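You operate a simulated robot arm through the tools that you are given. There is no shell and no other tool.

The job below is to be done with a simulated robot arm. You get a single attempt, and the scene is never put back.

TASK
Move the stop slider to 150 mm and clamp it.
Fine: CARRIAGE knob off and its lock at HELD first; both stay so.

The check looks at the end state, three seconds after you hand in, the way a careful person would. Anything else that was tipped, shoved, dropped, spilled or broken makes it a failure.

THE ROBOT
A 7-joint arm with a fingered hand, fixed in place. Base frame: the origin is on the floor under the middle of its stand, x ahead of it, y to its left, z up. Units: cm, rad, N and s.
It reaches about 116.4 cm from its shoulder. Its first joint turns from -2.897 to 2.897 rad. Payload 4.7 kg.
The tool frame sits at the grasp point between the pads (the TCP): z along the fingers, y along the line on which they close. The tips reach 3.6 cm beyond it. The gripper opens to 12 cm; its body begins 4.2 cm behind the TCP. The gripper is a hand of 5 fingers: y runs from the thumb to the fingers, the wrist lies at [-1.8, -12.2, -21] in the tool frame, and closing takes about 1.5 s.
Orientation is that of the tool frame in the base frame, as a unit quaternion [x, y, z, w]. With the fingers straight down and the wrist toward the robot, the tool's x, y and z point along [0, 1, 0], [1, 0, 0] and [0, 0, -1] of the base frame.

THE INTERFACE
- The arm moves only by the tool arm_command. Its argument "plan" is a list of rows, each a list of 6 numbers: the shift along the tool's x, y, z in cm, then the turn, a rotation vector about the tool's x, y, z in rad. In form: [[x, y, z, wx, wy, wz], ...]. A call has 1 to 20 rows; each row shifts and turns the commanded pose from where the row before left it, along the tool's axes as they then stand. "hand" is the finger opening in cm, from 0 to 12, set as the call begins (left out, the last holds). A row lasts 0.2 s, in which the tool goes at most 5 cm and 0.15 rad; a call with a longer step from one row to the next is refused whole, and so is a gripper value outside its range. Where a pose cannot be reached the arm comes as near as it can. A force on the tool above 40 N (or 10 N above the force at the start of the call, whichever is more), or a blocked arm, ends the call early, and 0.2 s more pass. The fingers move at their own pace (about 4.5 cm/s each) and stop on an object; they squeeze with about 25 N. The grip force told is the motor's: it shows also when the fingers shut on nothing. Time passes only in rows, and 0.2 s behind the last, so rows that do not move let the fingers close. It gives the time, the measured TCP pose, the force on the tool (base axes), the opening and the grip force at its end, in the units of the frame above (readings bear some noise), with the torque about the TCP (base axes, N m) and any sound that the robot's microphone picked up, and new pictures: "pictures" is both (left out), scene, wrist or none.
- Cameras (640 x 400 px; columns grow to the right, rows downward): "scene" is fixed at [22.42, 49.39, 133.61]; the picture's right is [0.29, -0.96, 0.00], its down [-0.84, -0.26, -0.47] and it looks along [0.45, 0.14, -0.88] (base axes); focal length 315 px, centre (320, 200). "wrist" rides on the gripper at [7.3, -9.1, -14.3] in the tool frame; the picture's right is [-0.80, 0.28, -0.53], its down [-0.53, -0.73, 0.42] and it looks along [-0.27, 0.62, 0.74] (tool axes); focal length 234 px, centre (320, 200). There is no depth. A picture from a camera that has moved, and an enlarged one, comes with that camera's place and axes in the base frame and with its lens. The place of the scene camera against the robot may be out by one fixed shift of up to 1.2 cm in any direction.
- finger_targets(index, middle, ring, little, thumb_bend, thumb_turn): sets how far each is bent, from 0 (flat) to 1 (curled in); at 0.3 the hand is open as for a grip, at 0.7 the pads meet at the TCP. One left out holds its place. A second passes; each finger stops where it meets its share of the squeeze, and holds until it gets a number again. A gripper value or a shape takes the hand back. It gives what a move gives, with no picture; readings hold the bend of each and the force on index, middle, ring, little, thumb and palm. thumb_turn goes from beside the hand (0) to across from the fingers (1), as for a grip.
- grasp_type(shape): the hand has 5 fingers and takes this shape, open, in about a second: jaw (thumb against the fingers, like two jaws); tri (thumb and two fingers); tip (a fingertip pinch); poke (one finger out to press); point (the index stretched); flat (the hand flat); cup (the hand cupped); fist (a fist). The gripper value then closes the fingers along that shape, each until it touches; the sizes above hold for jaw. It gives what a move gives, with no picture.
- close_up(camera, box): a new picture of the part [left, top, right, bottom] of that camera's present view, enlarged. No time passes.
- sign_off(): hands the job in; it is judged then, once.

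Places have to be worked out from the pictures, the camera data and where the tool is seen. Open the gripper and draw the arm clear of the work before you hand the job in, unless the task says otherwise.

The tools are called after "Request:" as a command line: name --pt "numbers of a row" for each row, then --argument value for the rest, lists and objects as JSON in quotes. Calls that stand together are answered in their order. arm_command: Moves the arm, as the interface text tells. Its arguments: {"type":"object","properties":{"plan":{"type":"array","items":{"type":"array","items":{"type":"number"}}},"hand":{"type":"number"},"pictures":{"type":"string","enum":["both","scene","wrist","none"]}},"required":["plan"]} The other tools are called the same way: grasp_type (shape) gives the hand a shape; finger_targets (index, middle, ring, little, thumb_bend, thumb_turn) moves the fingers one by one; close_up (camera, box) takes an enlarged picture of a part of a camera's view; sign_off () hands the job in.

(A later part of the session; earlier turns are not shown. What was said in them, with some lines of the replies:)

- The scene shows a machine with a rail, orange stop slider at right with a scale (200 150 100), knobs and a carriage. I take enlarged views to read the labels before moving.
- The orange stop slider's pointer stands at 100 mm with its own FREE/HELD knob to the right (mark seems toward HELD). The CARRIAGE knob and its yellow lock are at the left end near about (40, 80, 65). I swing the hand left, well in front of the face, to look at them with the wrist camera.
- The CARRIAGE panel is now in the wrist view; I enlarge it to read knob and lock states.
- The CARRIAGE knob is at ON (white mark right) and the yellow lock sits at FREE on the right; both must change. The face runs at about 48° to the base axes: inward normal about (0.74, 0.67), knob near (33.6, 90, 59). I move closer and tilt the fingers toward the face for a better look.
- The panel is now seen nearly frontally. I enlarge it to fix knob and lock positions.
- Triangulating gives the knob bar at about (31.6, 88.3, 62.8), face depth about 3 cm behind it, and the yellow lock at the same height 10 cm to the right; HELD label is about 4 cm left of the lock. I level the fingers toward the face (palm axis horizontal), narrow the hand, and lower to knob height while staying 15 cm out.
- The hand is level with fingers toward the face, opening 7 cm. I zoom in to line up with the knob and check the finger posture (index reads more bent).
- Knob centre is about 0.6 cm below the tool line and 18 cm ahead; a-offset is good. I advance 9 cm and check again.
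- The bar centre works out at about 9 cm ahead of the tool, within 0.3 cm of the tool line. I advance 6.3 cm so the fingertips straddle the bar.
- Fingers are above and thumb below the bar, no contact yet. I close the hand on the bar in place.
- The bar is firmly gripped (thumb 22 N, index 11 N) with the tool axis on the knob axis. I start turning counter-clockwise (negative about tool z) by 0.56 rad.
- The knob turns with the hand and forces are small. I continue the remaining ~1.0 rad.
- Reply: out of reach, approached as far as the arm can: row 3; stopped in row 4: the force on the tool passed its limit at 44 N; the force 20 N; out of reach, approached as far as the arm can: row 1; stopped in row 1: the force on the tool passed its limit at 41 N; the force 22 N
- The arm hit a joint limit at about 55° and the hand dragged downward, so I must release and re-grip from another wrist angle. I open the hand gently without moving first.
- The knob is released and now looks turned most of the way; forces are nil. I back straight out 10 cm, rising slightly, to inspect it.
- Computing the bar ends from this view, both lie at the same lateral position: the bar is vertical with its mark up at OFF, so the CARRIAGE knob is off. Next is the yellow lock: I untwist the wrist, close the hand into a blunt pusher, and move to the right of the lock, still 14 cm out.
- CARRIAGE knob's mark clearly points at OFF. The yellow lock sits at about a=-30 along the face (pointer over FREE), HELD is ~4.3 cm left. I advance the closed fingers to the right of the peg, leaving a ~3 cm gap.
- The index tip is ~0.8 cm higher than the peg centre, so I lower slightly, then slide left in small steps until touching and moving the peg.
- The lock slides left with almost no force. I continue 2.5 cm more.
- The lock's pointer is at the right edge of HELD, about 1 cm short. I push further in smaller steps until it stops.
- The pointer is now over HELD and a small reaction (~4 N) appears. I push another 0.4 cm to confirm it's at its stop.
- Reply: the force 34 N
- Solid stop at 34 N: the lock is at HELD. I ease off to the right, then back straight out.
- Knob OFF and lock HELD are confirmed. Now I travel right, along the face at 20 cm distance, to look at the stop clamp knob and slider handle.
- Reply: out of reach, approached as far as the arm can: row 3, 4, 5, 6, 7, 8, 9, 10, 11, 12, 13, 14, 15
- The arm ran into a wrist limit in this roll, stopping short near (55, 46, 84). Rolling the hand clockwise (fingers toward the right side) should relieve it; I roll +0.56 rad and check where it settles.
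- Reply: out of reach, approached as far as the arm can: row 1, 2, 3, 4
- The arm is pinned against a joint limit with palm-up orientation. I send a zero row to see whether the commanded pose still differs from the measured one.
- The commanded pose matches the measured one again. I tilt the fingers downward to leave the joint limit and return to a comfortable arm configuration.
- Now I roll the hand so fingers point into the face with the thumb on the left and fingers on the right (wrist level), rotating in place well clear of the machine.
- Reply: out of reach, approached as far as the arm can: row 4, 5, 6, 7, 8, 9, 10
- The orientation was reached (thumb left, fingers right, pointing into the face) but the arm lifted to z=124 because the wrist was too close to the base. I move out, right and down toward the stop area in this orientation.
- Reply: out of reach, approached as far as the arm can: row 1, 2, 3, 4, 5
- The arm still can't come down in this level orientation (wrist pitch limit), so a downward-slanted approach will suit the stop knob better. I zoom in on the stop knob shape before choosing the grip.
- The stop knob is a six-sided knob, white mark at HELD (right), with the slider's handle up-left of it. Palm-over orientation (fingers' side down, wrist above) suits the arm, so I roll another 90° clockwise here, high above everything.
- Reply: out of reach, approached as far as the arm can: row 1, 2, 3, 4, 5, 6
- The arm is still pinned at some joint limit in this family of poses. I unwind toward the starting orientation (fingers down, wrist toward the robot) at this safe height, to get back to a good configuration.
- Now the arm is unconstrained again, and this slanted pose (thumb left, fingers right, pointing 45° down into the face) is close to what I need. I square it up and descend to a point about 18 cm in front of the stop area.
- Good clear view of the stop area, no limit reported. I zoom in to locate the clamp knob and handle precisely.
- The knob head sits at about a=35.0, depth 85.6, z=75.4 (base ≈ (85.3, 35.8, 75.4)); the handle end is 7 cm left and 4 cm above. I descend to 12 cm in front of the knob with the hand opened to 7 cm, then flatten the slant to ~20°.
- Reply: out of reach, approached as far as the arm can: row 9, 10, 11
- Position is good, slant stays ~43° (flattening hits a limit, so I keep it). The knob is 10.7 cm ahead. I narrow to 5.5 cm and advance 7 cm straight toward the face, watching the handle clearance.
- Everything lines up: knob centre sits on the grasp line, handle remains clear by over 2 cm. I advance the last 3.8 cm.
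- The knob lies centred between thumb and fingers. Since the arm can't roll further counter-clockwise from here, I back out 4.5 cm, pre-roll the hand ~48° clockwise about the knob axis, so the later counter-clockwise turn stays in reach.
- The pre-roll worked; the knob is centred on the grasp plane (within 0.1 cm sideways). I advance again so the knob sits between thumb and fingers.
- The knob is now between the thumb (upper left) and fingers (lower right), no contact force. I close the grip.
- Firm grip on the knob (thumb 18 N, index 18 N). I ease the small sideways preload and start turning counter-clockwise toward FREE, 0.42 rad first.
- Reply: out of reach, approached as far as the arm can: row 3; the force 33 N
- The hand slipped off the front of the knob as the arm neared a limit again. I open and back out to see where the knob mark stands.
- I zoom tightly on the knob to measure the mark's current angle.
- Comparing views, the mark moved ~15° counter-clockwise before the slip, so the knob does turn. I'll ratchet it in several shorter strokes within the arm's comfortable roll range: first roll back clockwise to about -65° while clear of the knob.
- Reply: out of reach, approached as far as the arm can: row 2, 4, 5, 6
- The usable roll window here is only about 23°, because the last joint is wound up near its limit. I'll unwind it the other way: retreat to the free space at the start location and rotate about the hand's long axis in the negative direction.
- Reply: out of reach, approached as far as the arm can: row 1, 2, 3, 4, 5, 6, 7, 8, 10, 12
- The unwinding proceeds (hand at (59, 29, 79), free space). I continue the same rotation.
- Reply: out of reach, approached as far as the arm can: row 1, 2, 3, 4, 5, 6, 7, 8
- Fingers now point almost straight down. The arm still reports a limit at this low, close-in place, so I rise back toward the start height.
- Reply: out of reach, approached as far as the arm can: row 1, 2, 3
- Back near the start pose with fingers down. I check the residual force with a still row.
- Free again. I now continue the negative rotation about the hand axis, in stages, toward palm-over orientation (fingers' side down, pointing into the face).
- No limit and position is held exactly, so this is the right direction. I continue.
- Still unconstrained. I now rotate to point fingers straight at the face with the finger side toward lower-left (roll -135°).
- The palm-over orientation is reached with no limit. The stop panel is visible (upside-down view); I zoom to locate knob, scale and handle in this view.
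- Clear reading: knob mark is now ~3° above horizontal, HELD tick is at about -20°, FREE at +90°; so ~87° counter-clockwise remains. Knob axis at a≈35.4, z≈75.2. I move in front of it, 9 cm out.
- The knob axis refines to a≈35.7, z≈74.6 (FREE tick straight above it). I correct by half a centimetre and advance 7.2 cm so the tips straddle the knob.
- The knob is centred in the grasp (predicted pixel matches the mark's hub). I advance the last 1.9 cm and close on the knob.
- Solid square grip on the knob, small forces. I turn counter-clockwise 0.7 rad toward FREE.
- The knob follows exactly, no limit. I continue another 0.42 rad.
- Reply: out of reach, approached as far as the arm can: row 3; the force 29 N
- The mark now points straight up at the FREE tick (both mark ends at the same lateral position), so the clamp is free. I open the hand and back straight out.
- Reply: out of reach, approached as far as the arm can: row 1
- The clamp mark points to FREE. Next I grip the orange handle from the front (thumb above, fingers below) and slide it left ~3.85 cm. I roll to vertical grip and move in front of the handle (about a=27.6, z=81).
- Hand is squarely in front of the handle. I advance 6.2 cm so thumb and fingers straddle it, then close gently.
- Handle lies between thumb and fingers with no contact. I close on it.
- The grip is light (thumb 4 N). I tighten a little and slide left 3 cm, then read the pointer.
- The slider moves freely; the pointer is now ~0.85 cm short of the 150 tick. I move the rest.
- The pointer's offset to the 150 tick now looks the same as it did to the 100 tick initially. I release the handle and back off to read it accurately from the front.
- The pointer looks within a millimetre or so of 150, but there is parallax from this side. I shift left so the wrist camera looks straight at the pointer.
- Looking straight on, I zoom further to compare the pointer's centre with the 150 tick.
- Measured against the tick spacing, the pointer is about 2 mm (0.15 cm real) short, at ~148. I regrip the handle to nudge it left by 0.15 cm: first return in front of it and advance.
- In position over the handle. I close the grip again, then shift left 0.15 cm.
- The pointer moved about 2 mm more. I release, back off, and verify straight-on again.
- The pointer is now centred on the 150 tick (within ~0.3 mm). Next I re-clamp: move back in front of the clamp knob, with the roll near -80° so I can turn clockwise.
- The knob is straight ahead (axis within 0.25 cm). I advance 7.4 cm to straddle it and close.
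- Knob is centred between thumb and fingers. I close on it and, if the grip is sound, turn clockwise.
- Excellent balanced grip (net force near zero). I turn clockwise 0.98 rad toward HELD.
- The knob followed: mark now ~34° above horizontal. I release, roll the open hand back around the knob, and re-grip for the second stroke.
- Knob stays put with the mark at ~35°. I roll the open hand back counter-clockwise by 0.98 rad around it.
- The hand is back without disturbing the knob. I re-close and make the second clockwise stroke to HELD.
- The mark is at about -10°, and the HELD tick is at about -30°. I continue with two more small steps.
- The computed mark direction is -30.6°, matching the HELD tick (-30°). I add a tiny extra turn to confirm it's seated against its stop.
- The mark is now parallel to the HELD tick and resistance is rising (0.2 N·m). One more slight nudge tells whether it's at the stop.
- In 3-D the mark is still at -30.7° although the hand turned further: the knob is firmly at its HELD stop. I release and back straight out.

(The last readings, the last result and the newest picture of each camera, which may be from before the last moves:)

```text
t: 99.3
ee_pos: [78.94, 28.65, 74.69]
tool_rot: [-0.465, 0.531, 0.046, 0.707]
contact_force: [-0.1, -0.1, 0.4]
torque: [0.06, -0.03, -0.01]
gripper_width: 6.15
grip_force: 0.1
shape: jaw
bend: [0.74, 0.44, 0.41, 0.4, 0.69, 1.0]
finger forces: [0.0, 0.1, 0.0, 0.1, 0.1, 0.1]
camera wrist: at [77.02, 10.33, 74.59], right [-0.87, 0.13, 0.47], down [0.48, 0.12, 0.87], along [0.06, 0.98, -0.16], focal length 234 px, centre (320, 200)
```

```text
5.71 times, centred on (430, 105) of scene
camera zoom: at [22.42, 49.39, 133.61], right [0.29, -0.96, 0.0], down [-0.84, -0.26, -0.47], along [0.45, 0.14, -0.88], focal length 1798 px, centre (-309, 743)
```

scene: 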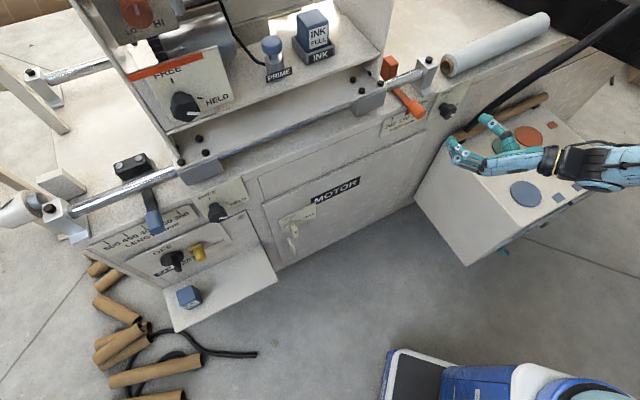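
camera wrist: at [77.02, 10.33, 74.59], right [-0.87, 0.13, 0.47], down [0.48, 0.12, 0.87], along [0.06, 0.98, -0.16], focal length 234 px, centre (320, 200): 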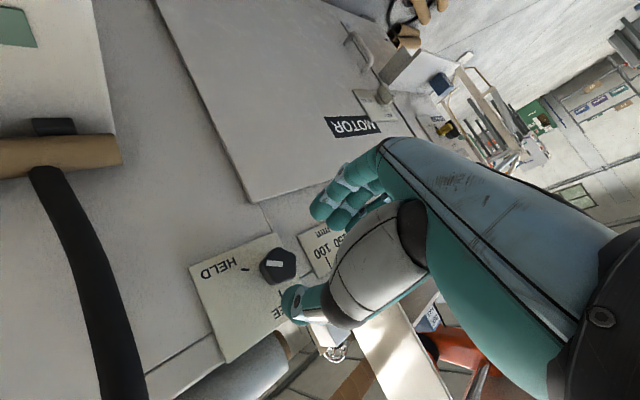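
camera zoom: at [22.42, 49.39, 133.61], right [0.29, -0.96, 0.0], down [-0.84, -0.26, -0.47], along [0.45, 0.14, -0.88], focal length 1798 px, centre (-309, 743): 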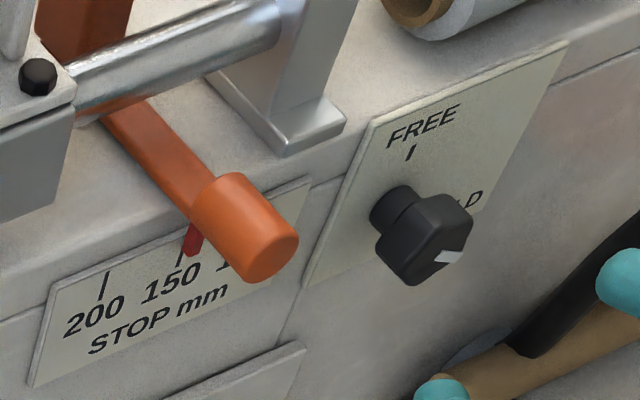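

Clamp mark points to HELD and the pointer remains at 150. I draw away to the left/up and take a straight-on check of the scale.

Request:
arm_command --pt "0 0 -3 0 0 0" --pt "-3.72 2.1 -1.0 0 0 0" --pt "-3.72 2.1 -1.0 0 0 0" --pt "-3.72 2.1 -1.0 0 0 0" --pt "-3.72 2.1 -1.0 0 0 0" --pt "-3.72 2.1 -1.0 0 0 0" --pt "-3.72 2.1 0 0 0 0" --pt "0 0 0 0 0 0" --pictures "both"

Request:
close_up --camera "wrist" --box '[100, 140, 340, 320]'

```text
t: 101.1
ee_pos: [56.61, 39.81, 84.82]
tool_rot: [-0.465, 0.531, 0.046, 0.706]
contact_force: [0.4, -0.2, 0.0]
torque: [-0.02, 0.01, -0.02]
gripper_width: 6.16
grip_force: 0.0
shape: jaw
bend: [0.74, 0.44, 0.41, 0.4, 0.69, 1.0]
finger forces: [0.1, 0.1, 0.1, 0.0, 0.0, 0.0]
camera wrist: at [54.75, 21.45, 84.62], right [-0.87, 0.13, 0.47], down [0.48, 0.12, 0.87], along [0.06, 0.98, -0.16], focal length 234 px, centre (320, 200)
```

scene: 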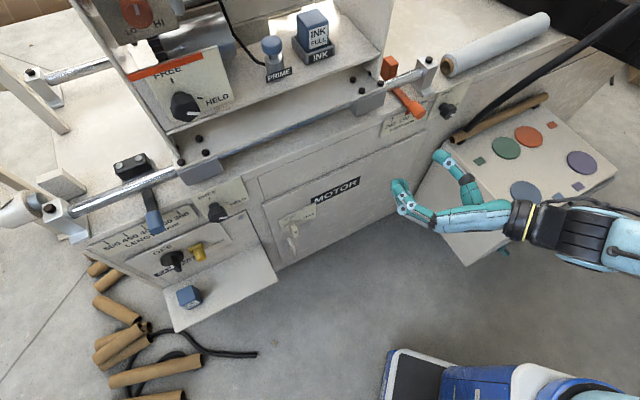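
wrist: 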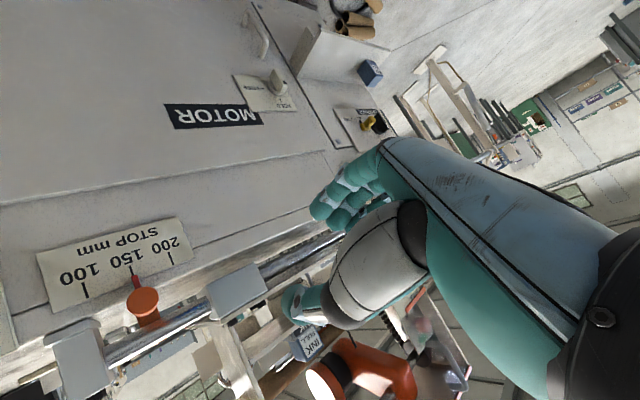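

```text
2.22 times, centred on (220, 230) of wrist
camera zoom: at [54.75, 21.45, 84.62], right [-0.87, 0.13, 0.47], down [0.48, 0.12, 0.87], along [0.06, 0.98, -0.16], focal length 520 px, centre (542, 133)
```

zoom: 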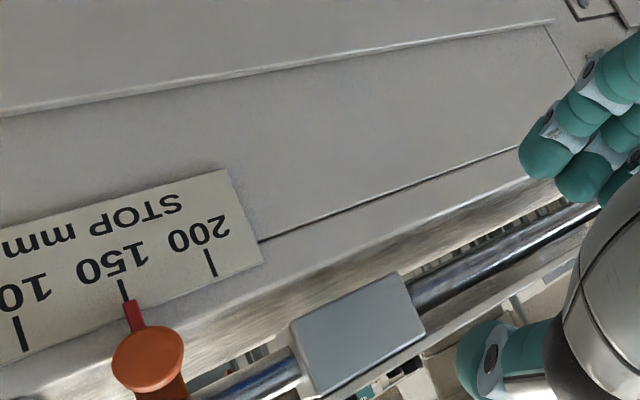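

I zoom on the pointer and also check the CARRIAGE panel once more in the scene view.

Request:
close_up --camera "wrist" --box '[100, 240, 160, 290]'

Request:
close_up --camera "scene" --box '[130, 190, 260, 320]'

Request:
close_up --camera "scene" --box '[360, 50, 480, 150]'

```text
8.00 times, centred on (130, 265) of wrist
camera zoom: at [54.75, 21.45, 84.62], right [-0.87, 0.13, 0.47], down [0.48, 0.12, 0.87], along [0.06, 0.98, -0.16], focal length 1873 px, centre (1840, -320)
```

zoom: 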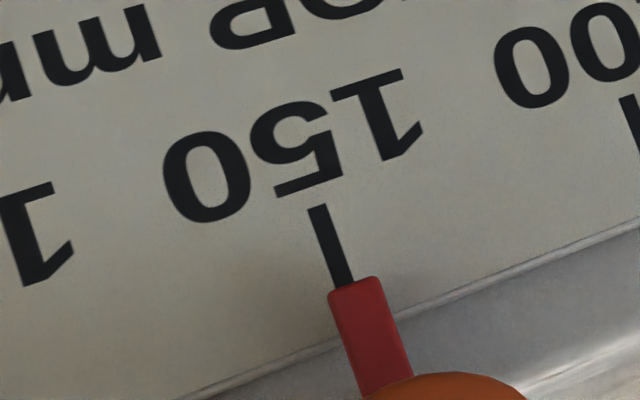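

```text
3.08 times, centred on (195, 255) of scene
camera zoom: at [22.42, 49.39, 133.61], right [0.29, -0.96, 0.0], down [-0.84, -0.26, -0.47], along [0.45, 0.14, -0.88], focal length 968 px, centre (705, 31)
```

zoom: 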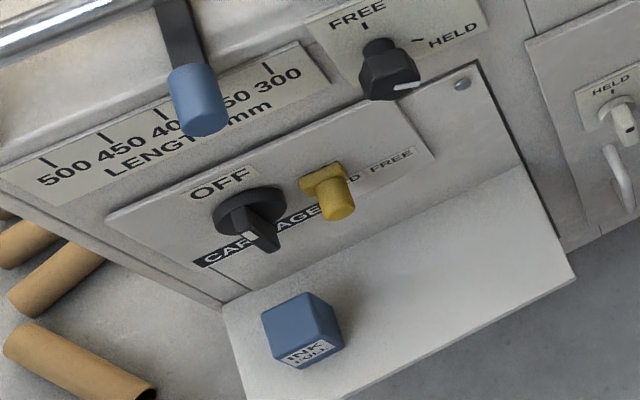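

```text
4.00 times, centred on (420, 100) of scene
camera zoom: at [22.42, 49.39, 133.61], right [0.29, -0.96, 0.0], down [-0.84, -0.26, -0.47], along [0.45, 0.14, -0.88], focal length 1259 px, centre (-80, 600)
```

zoom: 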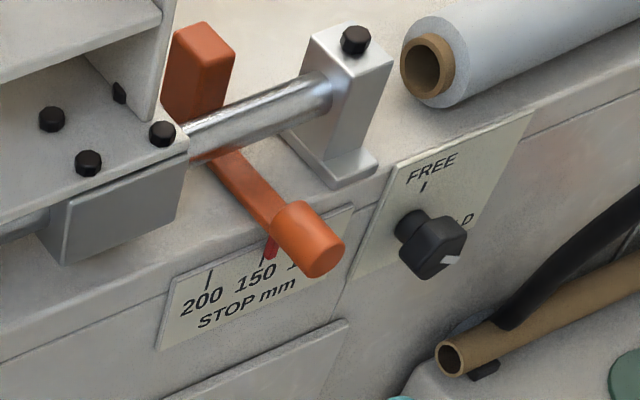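

In this view the pointer seems ~1 mm past the tick; I compare with the identical scene zoom taken before clamping.

Request:
close_up --camera "scene" --box '[390, 95, 430, 130]'

Request:
close_up --camera "wrist" --box '[30, 210, 200, 330]'

```text
11.43 times, centred on (410, 112) of scene
camera zoom: at [22.42, 49.39, 133.61], right [0.29, -0.96, 0.0], down [-0.84, -0.26, -0.47], along [0.45, 0.14, -0.88], focal length 3597 px, centre (-709, 1200)
```

zoom: 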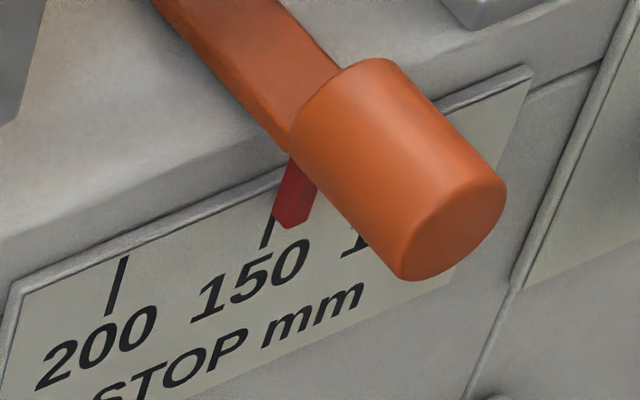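

```text
3.33 times, centred on (115, 270) of wrist
camera zoom: at [54.75, 21.45, 84.62], right [-0.87, 0.13, 0.47], down [0.48, 0.12, 0.87], along [0.06, 0.98, -0.16], focal length 781 px, centre (1003, -33)
```

zoom: 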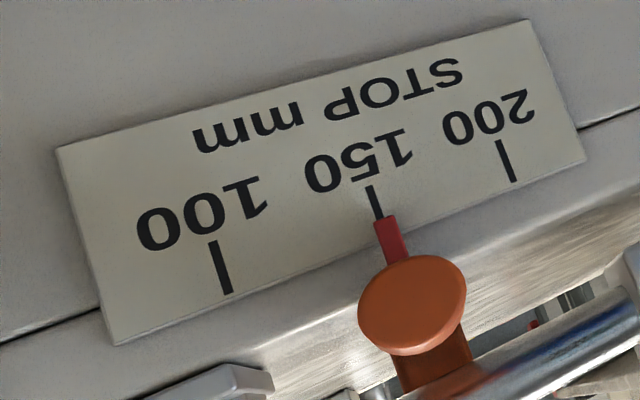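

The scene view looks unchanged, yet I want certainty, so I return to exactly the earlier straight-on viewpoint and compare the pointer with the tick again.

Request:
arm_command --pt "0 0 0 0 0 -0.131" --pt "0 0 0 0 0 -0.131" --pt "0 0 0 0 0 -0.131" --pt "0 0 0 0 0 -0.131" --pt "0 0 0 0 0 -0.131" --pt "0 0 0 0 0 -0.131" --pt "0 0 0 0 0 -0.131" --pt "2.27 1.99 3.6 0 0 0" --pt "2.27 1.99 3.6 0 0 0" --pt "0 0 0 0 0 0" --pictures "wrist"

Request:
close_up --camera "wrist" --box '[210, 190, 260, 230]'

Request:
close_up --camera "wrist" --box '[100, 90, 280, 270]'

```text
t: 103.3
ee_pos: [64.97, 41.6, 80.69]
tool_rot: [-0.653, 0.27, -0.272, 0.654]
contact_force: [-0.3, 0.5, 0.5]
torque: [0.02, -0.02, -0.01]
gripper_width: 6.18
grip_force: 0.2
shape: jaw
bend: [0.74, 0.44, 0.41, 0.4, 0.69, 1.0]
finger forces: [0.0, 0.1, 0.1, 0.0, 0.0, 0.1]
camera wrist: at [60.0, 26.39, 89.88], right [-0.94, 0.2, -0.28], down [-0.08, 0.68, 0.73], along [0.34, 0.71, -0.62], focal length 234 px, centre (320, 200)
```

wrist: 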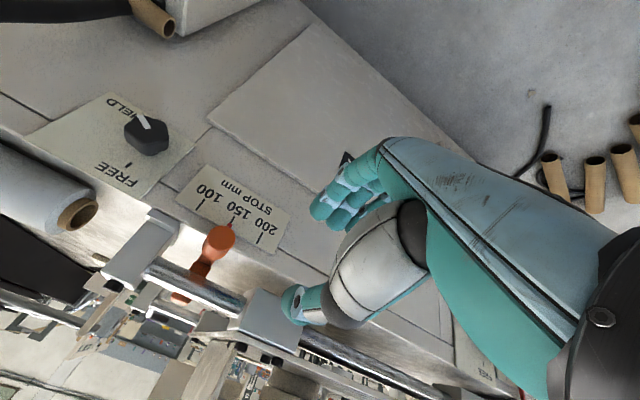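

```text
10.00 times, centred on (235, 210) of wrist
camera zoom: at [60.0, 26.39, 89.88], right [-0.94, 0.2, -0.28], down [-0.08, 0.68, 0.73], along [0.34, 0.71, -0.62], focal length 2342 px, centre (1170, 100)
```

zoom: 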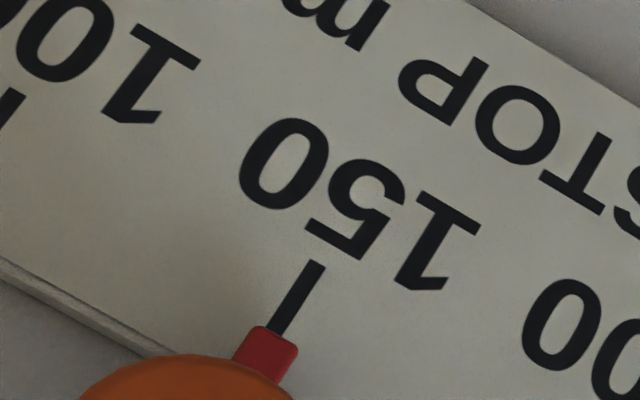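

```text
2.22 times, centred on (190, 180) of wrist
camera zoom: at [60.0, 26.39, 89.88], right [-0.94, 0.2, -0.28], down [-0.08, 0.68, 0.73], along [0.34, 0.71, -0.62], focal length 520 px, centre (609, 244)
```

zoom: 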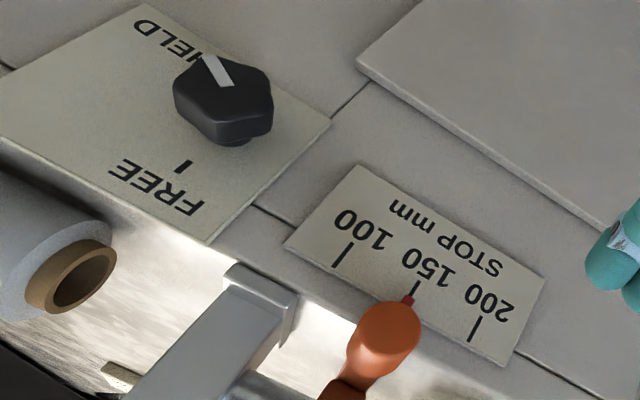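

The slider has not moved through clamping: the pointer is within about half a millimetre of 150, and the clamp mark points at HELD. I open the hand and draw the arm well clear.

Request:
arm_command --pt "0 0 -3 0 0 0" --pt "0.4 -2.5 -3 0 0 0" --pt "0.4 -2.5 -3 0 0 0" --pt "0.4 -2.5 -2 0 0 0" --pt "0.4 -2.5 -1 0 0 0" --pt "0 0 0 0 0 0" --hand 12 --pictures "both"

Request:
close_up --camera "scene" --box '[60, 150, 380, 350]'

Request:
close_up --camera "scene" --box '[360, 50, 480, 150]'

```text
t: 104.7
ee_pos: [57.52, 31.83, 90.72]
tool_rot: [-0.653, 0.272, -0.272, 0.653]
contact_force: [-0.2, 0.5, 0.0]
torque: [-0.02, 0.04, -0.01]
gripper_width: 11.95
grip_force: 0.0
shape: jaw
bend: [0.3, 0.3, 0.3, 0.3, 0.3, 0.98]
finger forces: [0.0, 0.1, 0.1, 0.1, 0.0, 0.1]
camera wrist: at [52.58, 16.69, 99.96], right [-0.94, 0.2, -0.28], down [-0.08, 0.68, 0.73], along [0.34, 0.71, -0.62], focal length 234 px, centre (320, 200)
```

scene: 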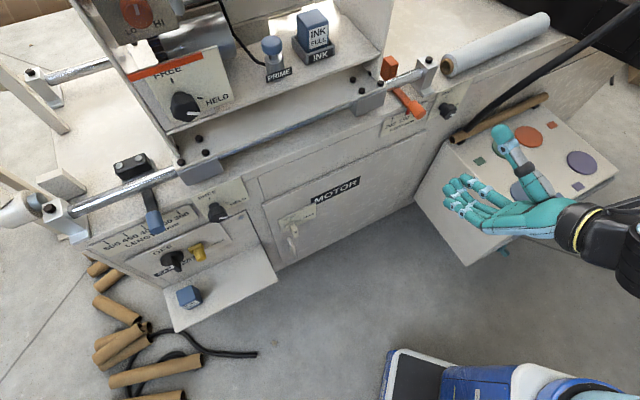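
wrist: 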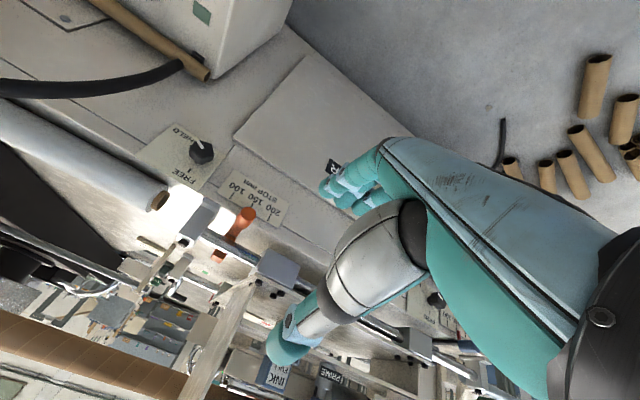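

```text
2.00 times, centred on (220, 250) of scene
camera zoom: at [22.42, 49.39, 133.61], right [0.29, -0.96, 0.0], down [-0.84, -0.26, -0.47], along [0.45, 0.14, -0.88], focal length 629 px, centre (520, 100)
```

zoom: 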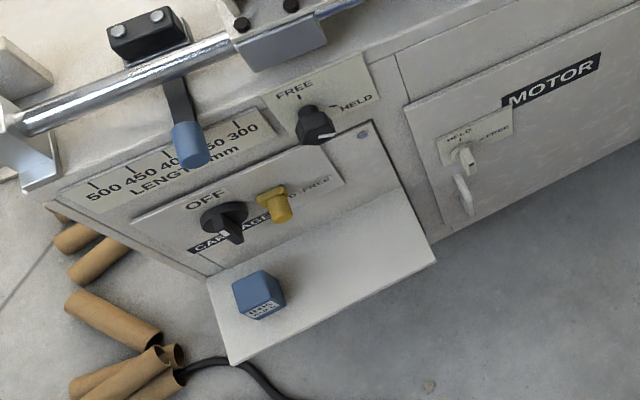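

```text
4.00 times, centred on (420, 100) of scene
camera zoom: at [22.42, 49.39, 133.61], right [0.29, -0.96, 0.0], down [-0.84, -0.26, -0.47], along [0.45, 0.14, -0.88], focal length 1259 px, centre (-80, 600)
```

zoom: 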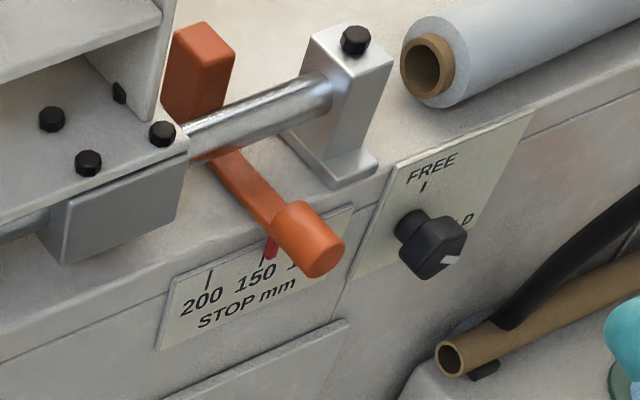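

Everything is in its end state: CARRIAGE knob at OFF, its yellow lock at HELD, stop pointer on 150, stop clamp at HELD. The ink box, LENGTH slider and other parts are untouched, and the arm is clear with the hand open. I hand in.

Request:
sign_off

```text
The job is handed in.
```

The stop slider is at 150 mm and clamped, and the job is handed in. I haven't seen the result of the check.

- **Carriage first:** The CARRIAGE knob was at ON, so I turned it to OFF. I then slid its yellow lock to HELD, where it met a firm stop. Both were still there in the last pictures.
- **Stop slider:** Straight-on views put the pointer between about 0.5 and 1.5 mm past the 150 mark. It did not shift when I clamped it.
- **Clamp:** The clamp knob's mark points at HELD, and the knob would not turn further when I nudged it.
- **Everything else:** In the last pictures the ink box, LENGTH slider and MOTOR door look as they did at the start. The arm hit its joint limits several times, so it swung high over the work area, and twice my grip slipped on a knob. I saw no sign that it touched anything else.

The arm is drawn back from the machine with the hand open.
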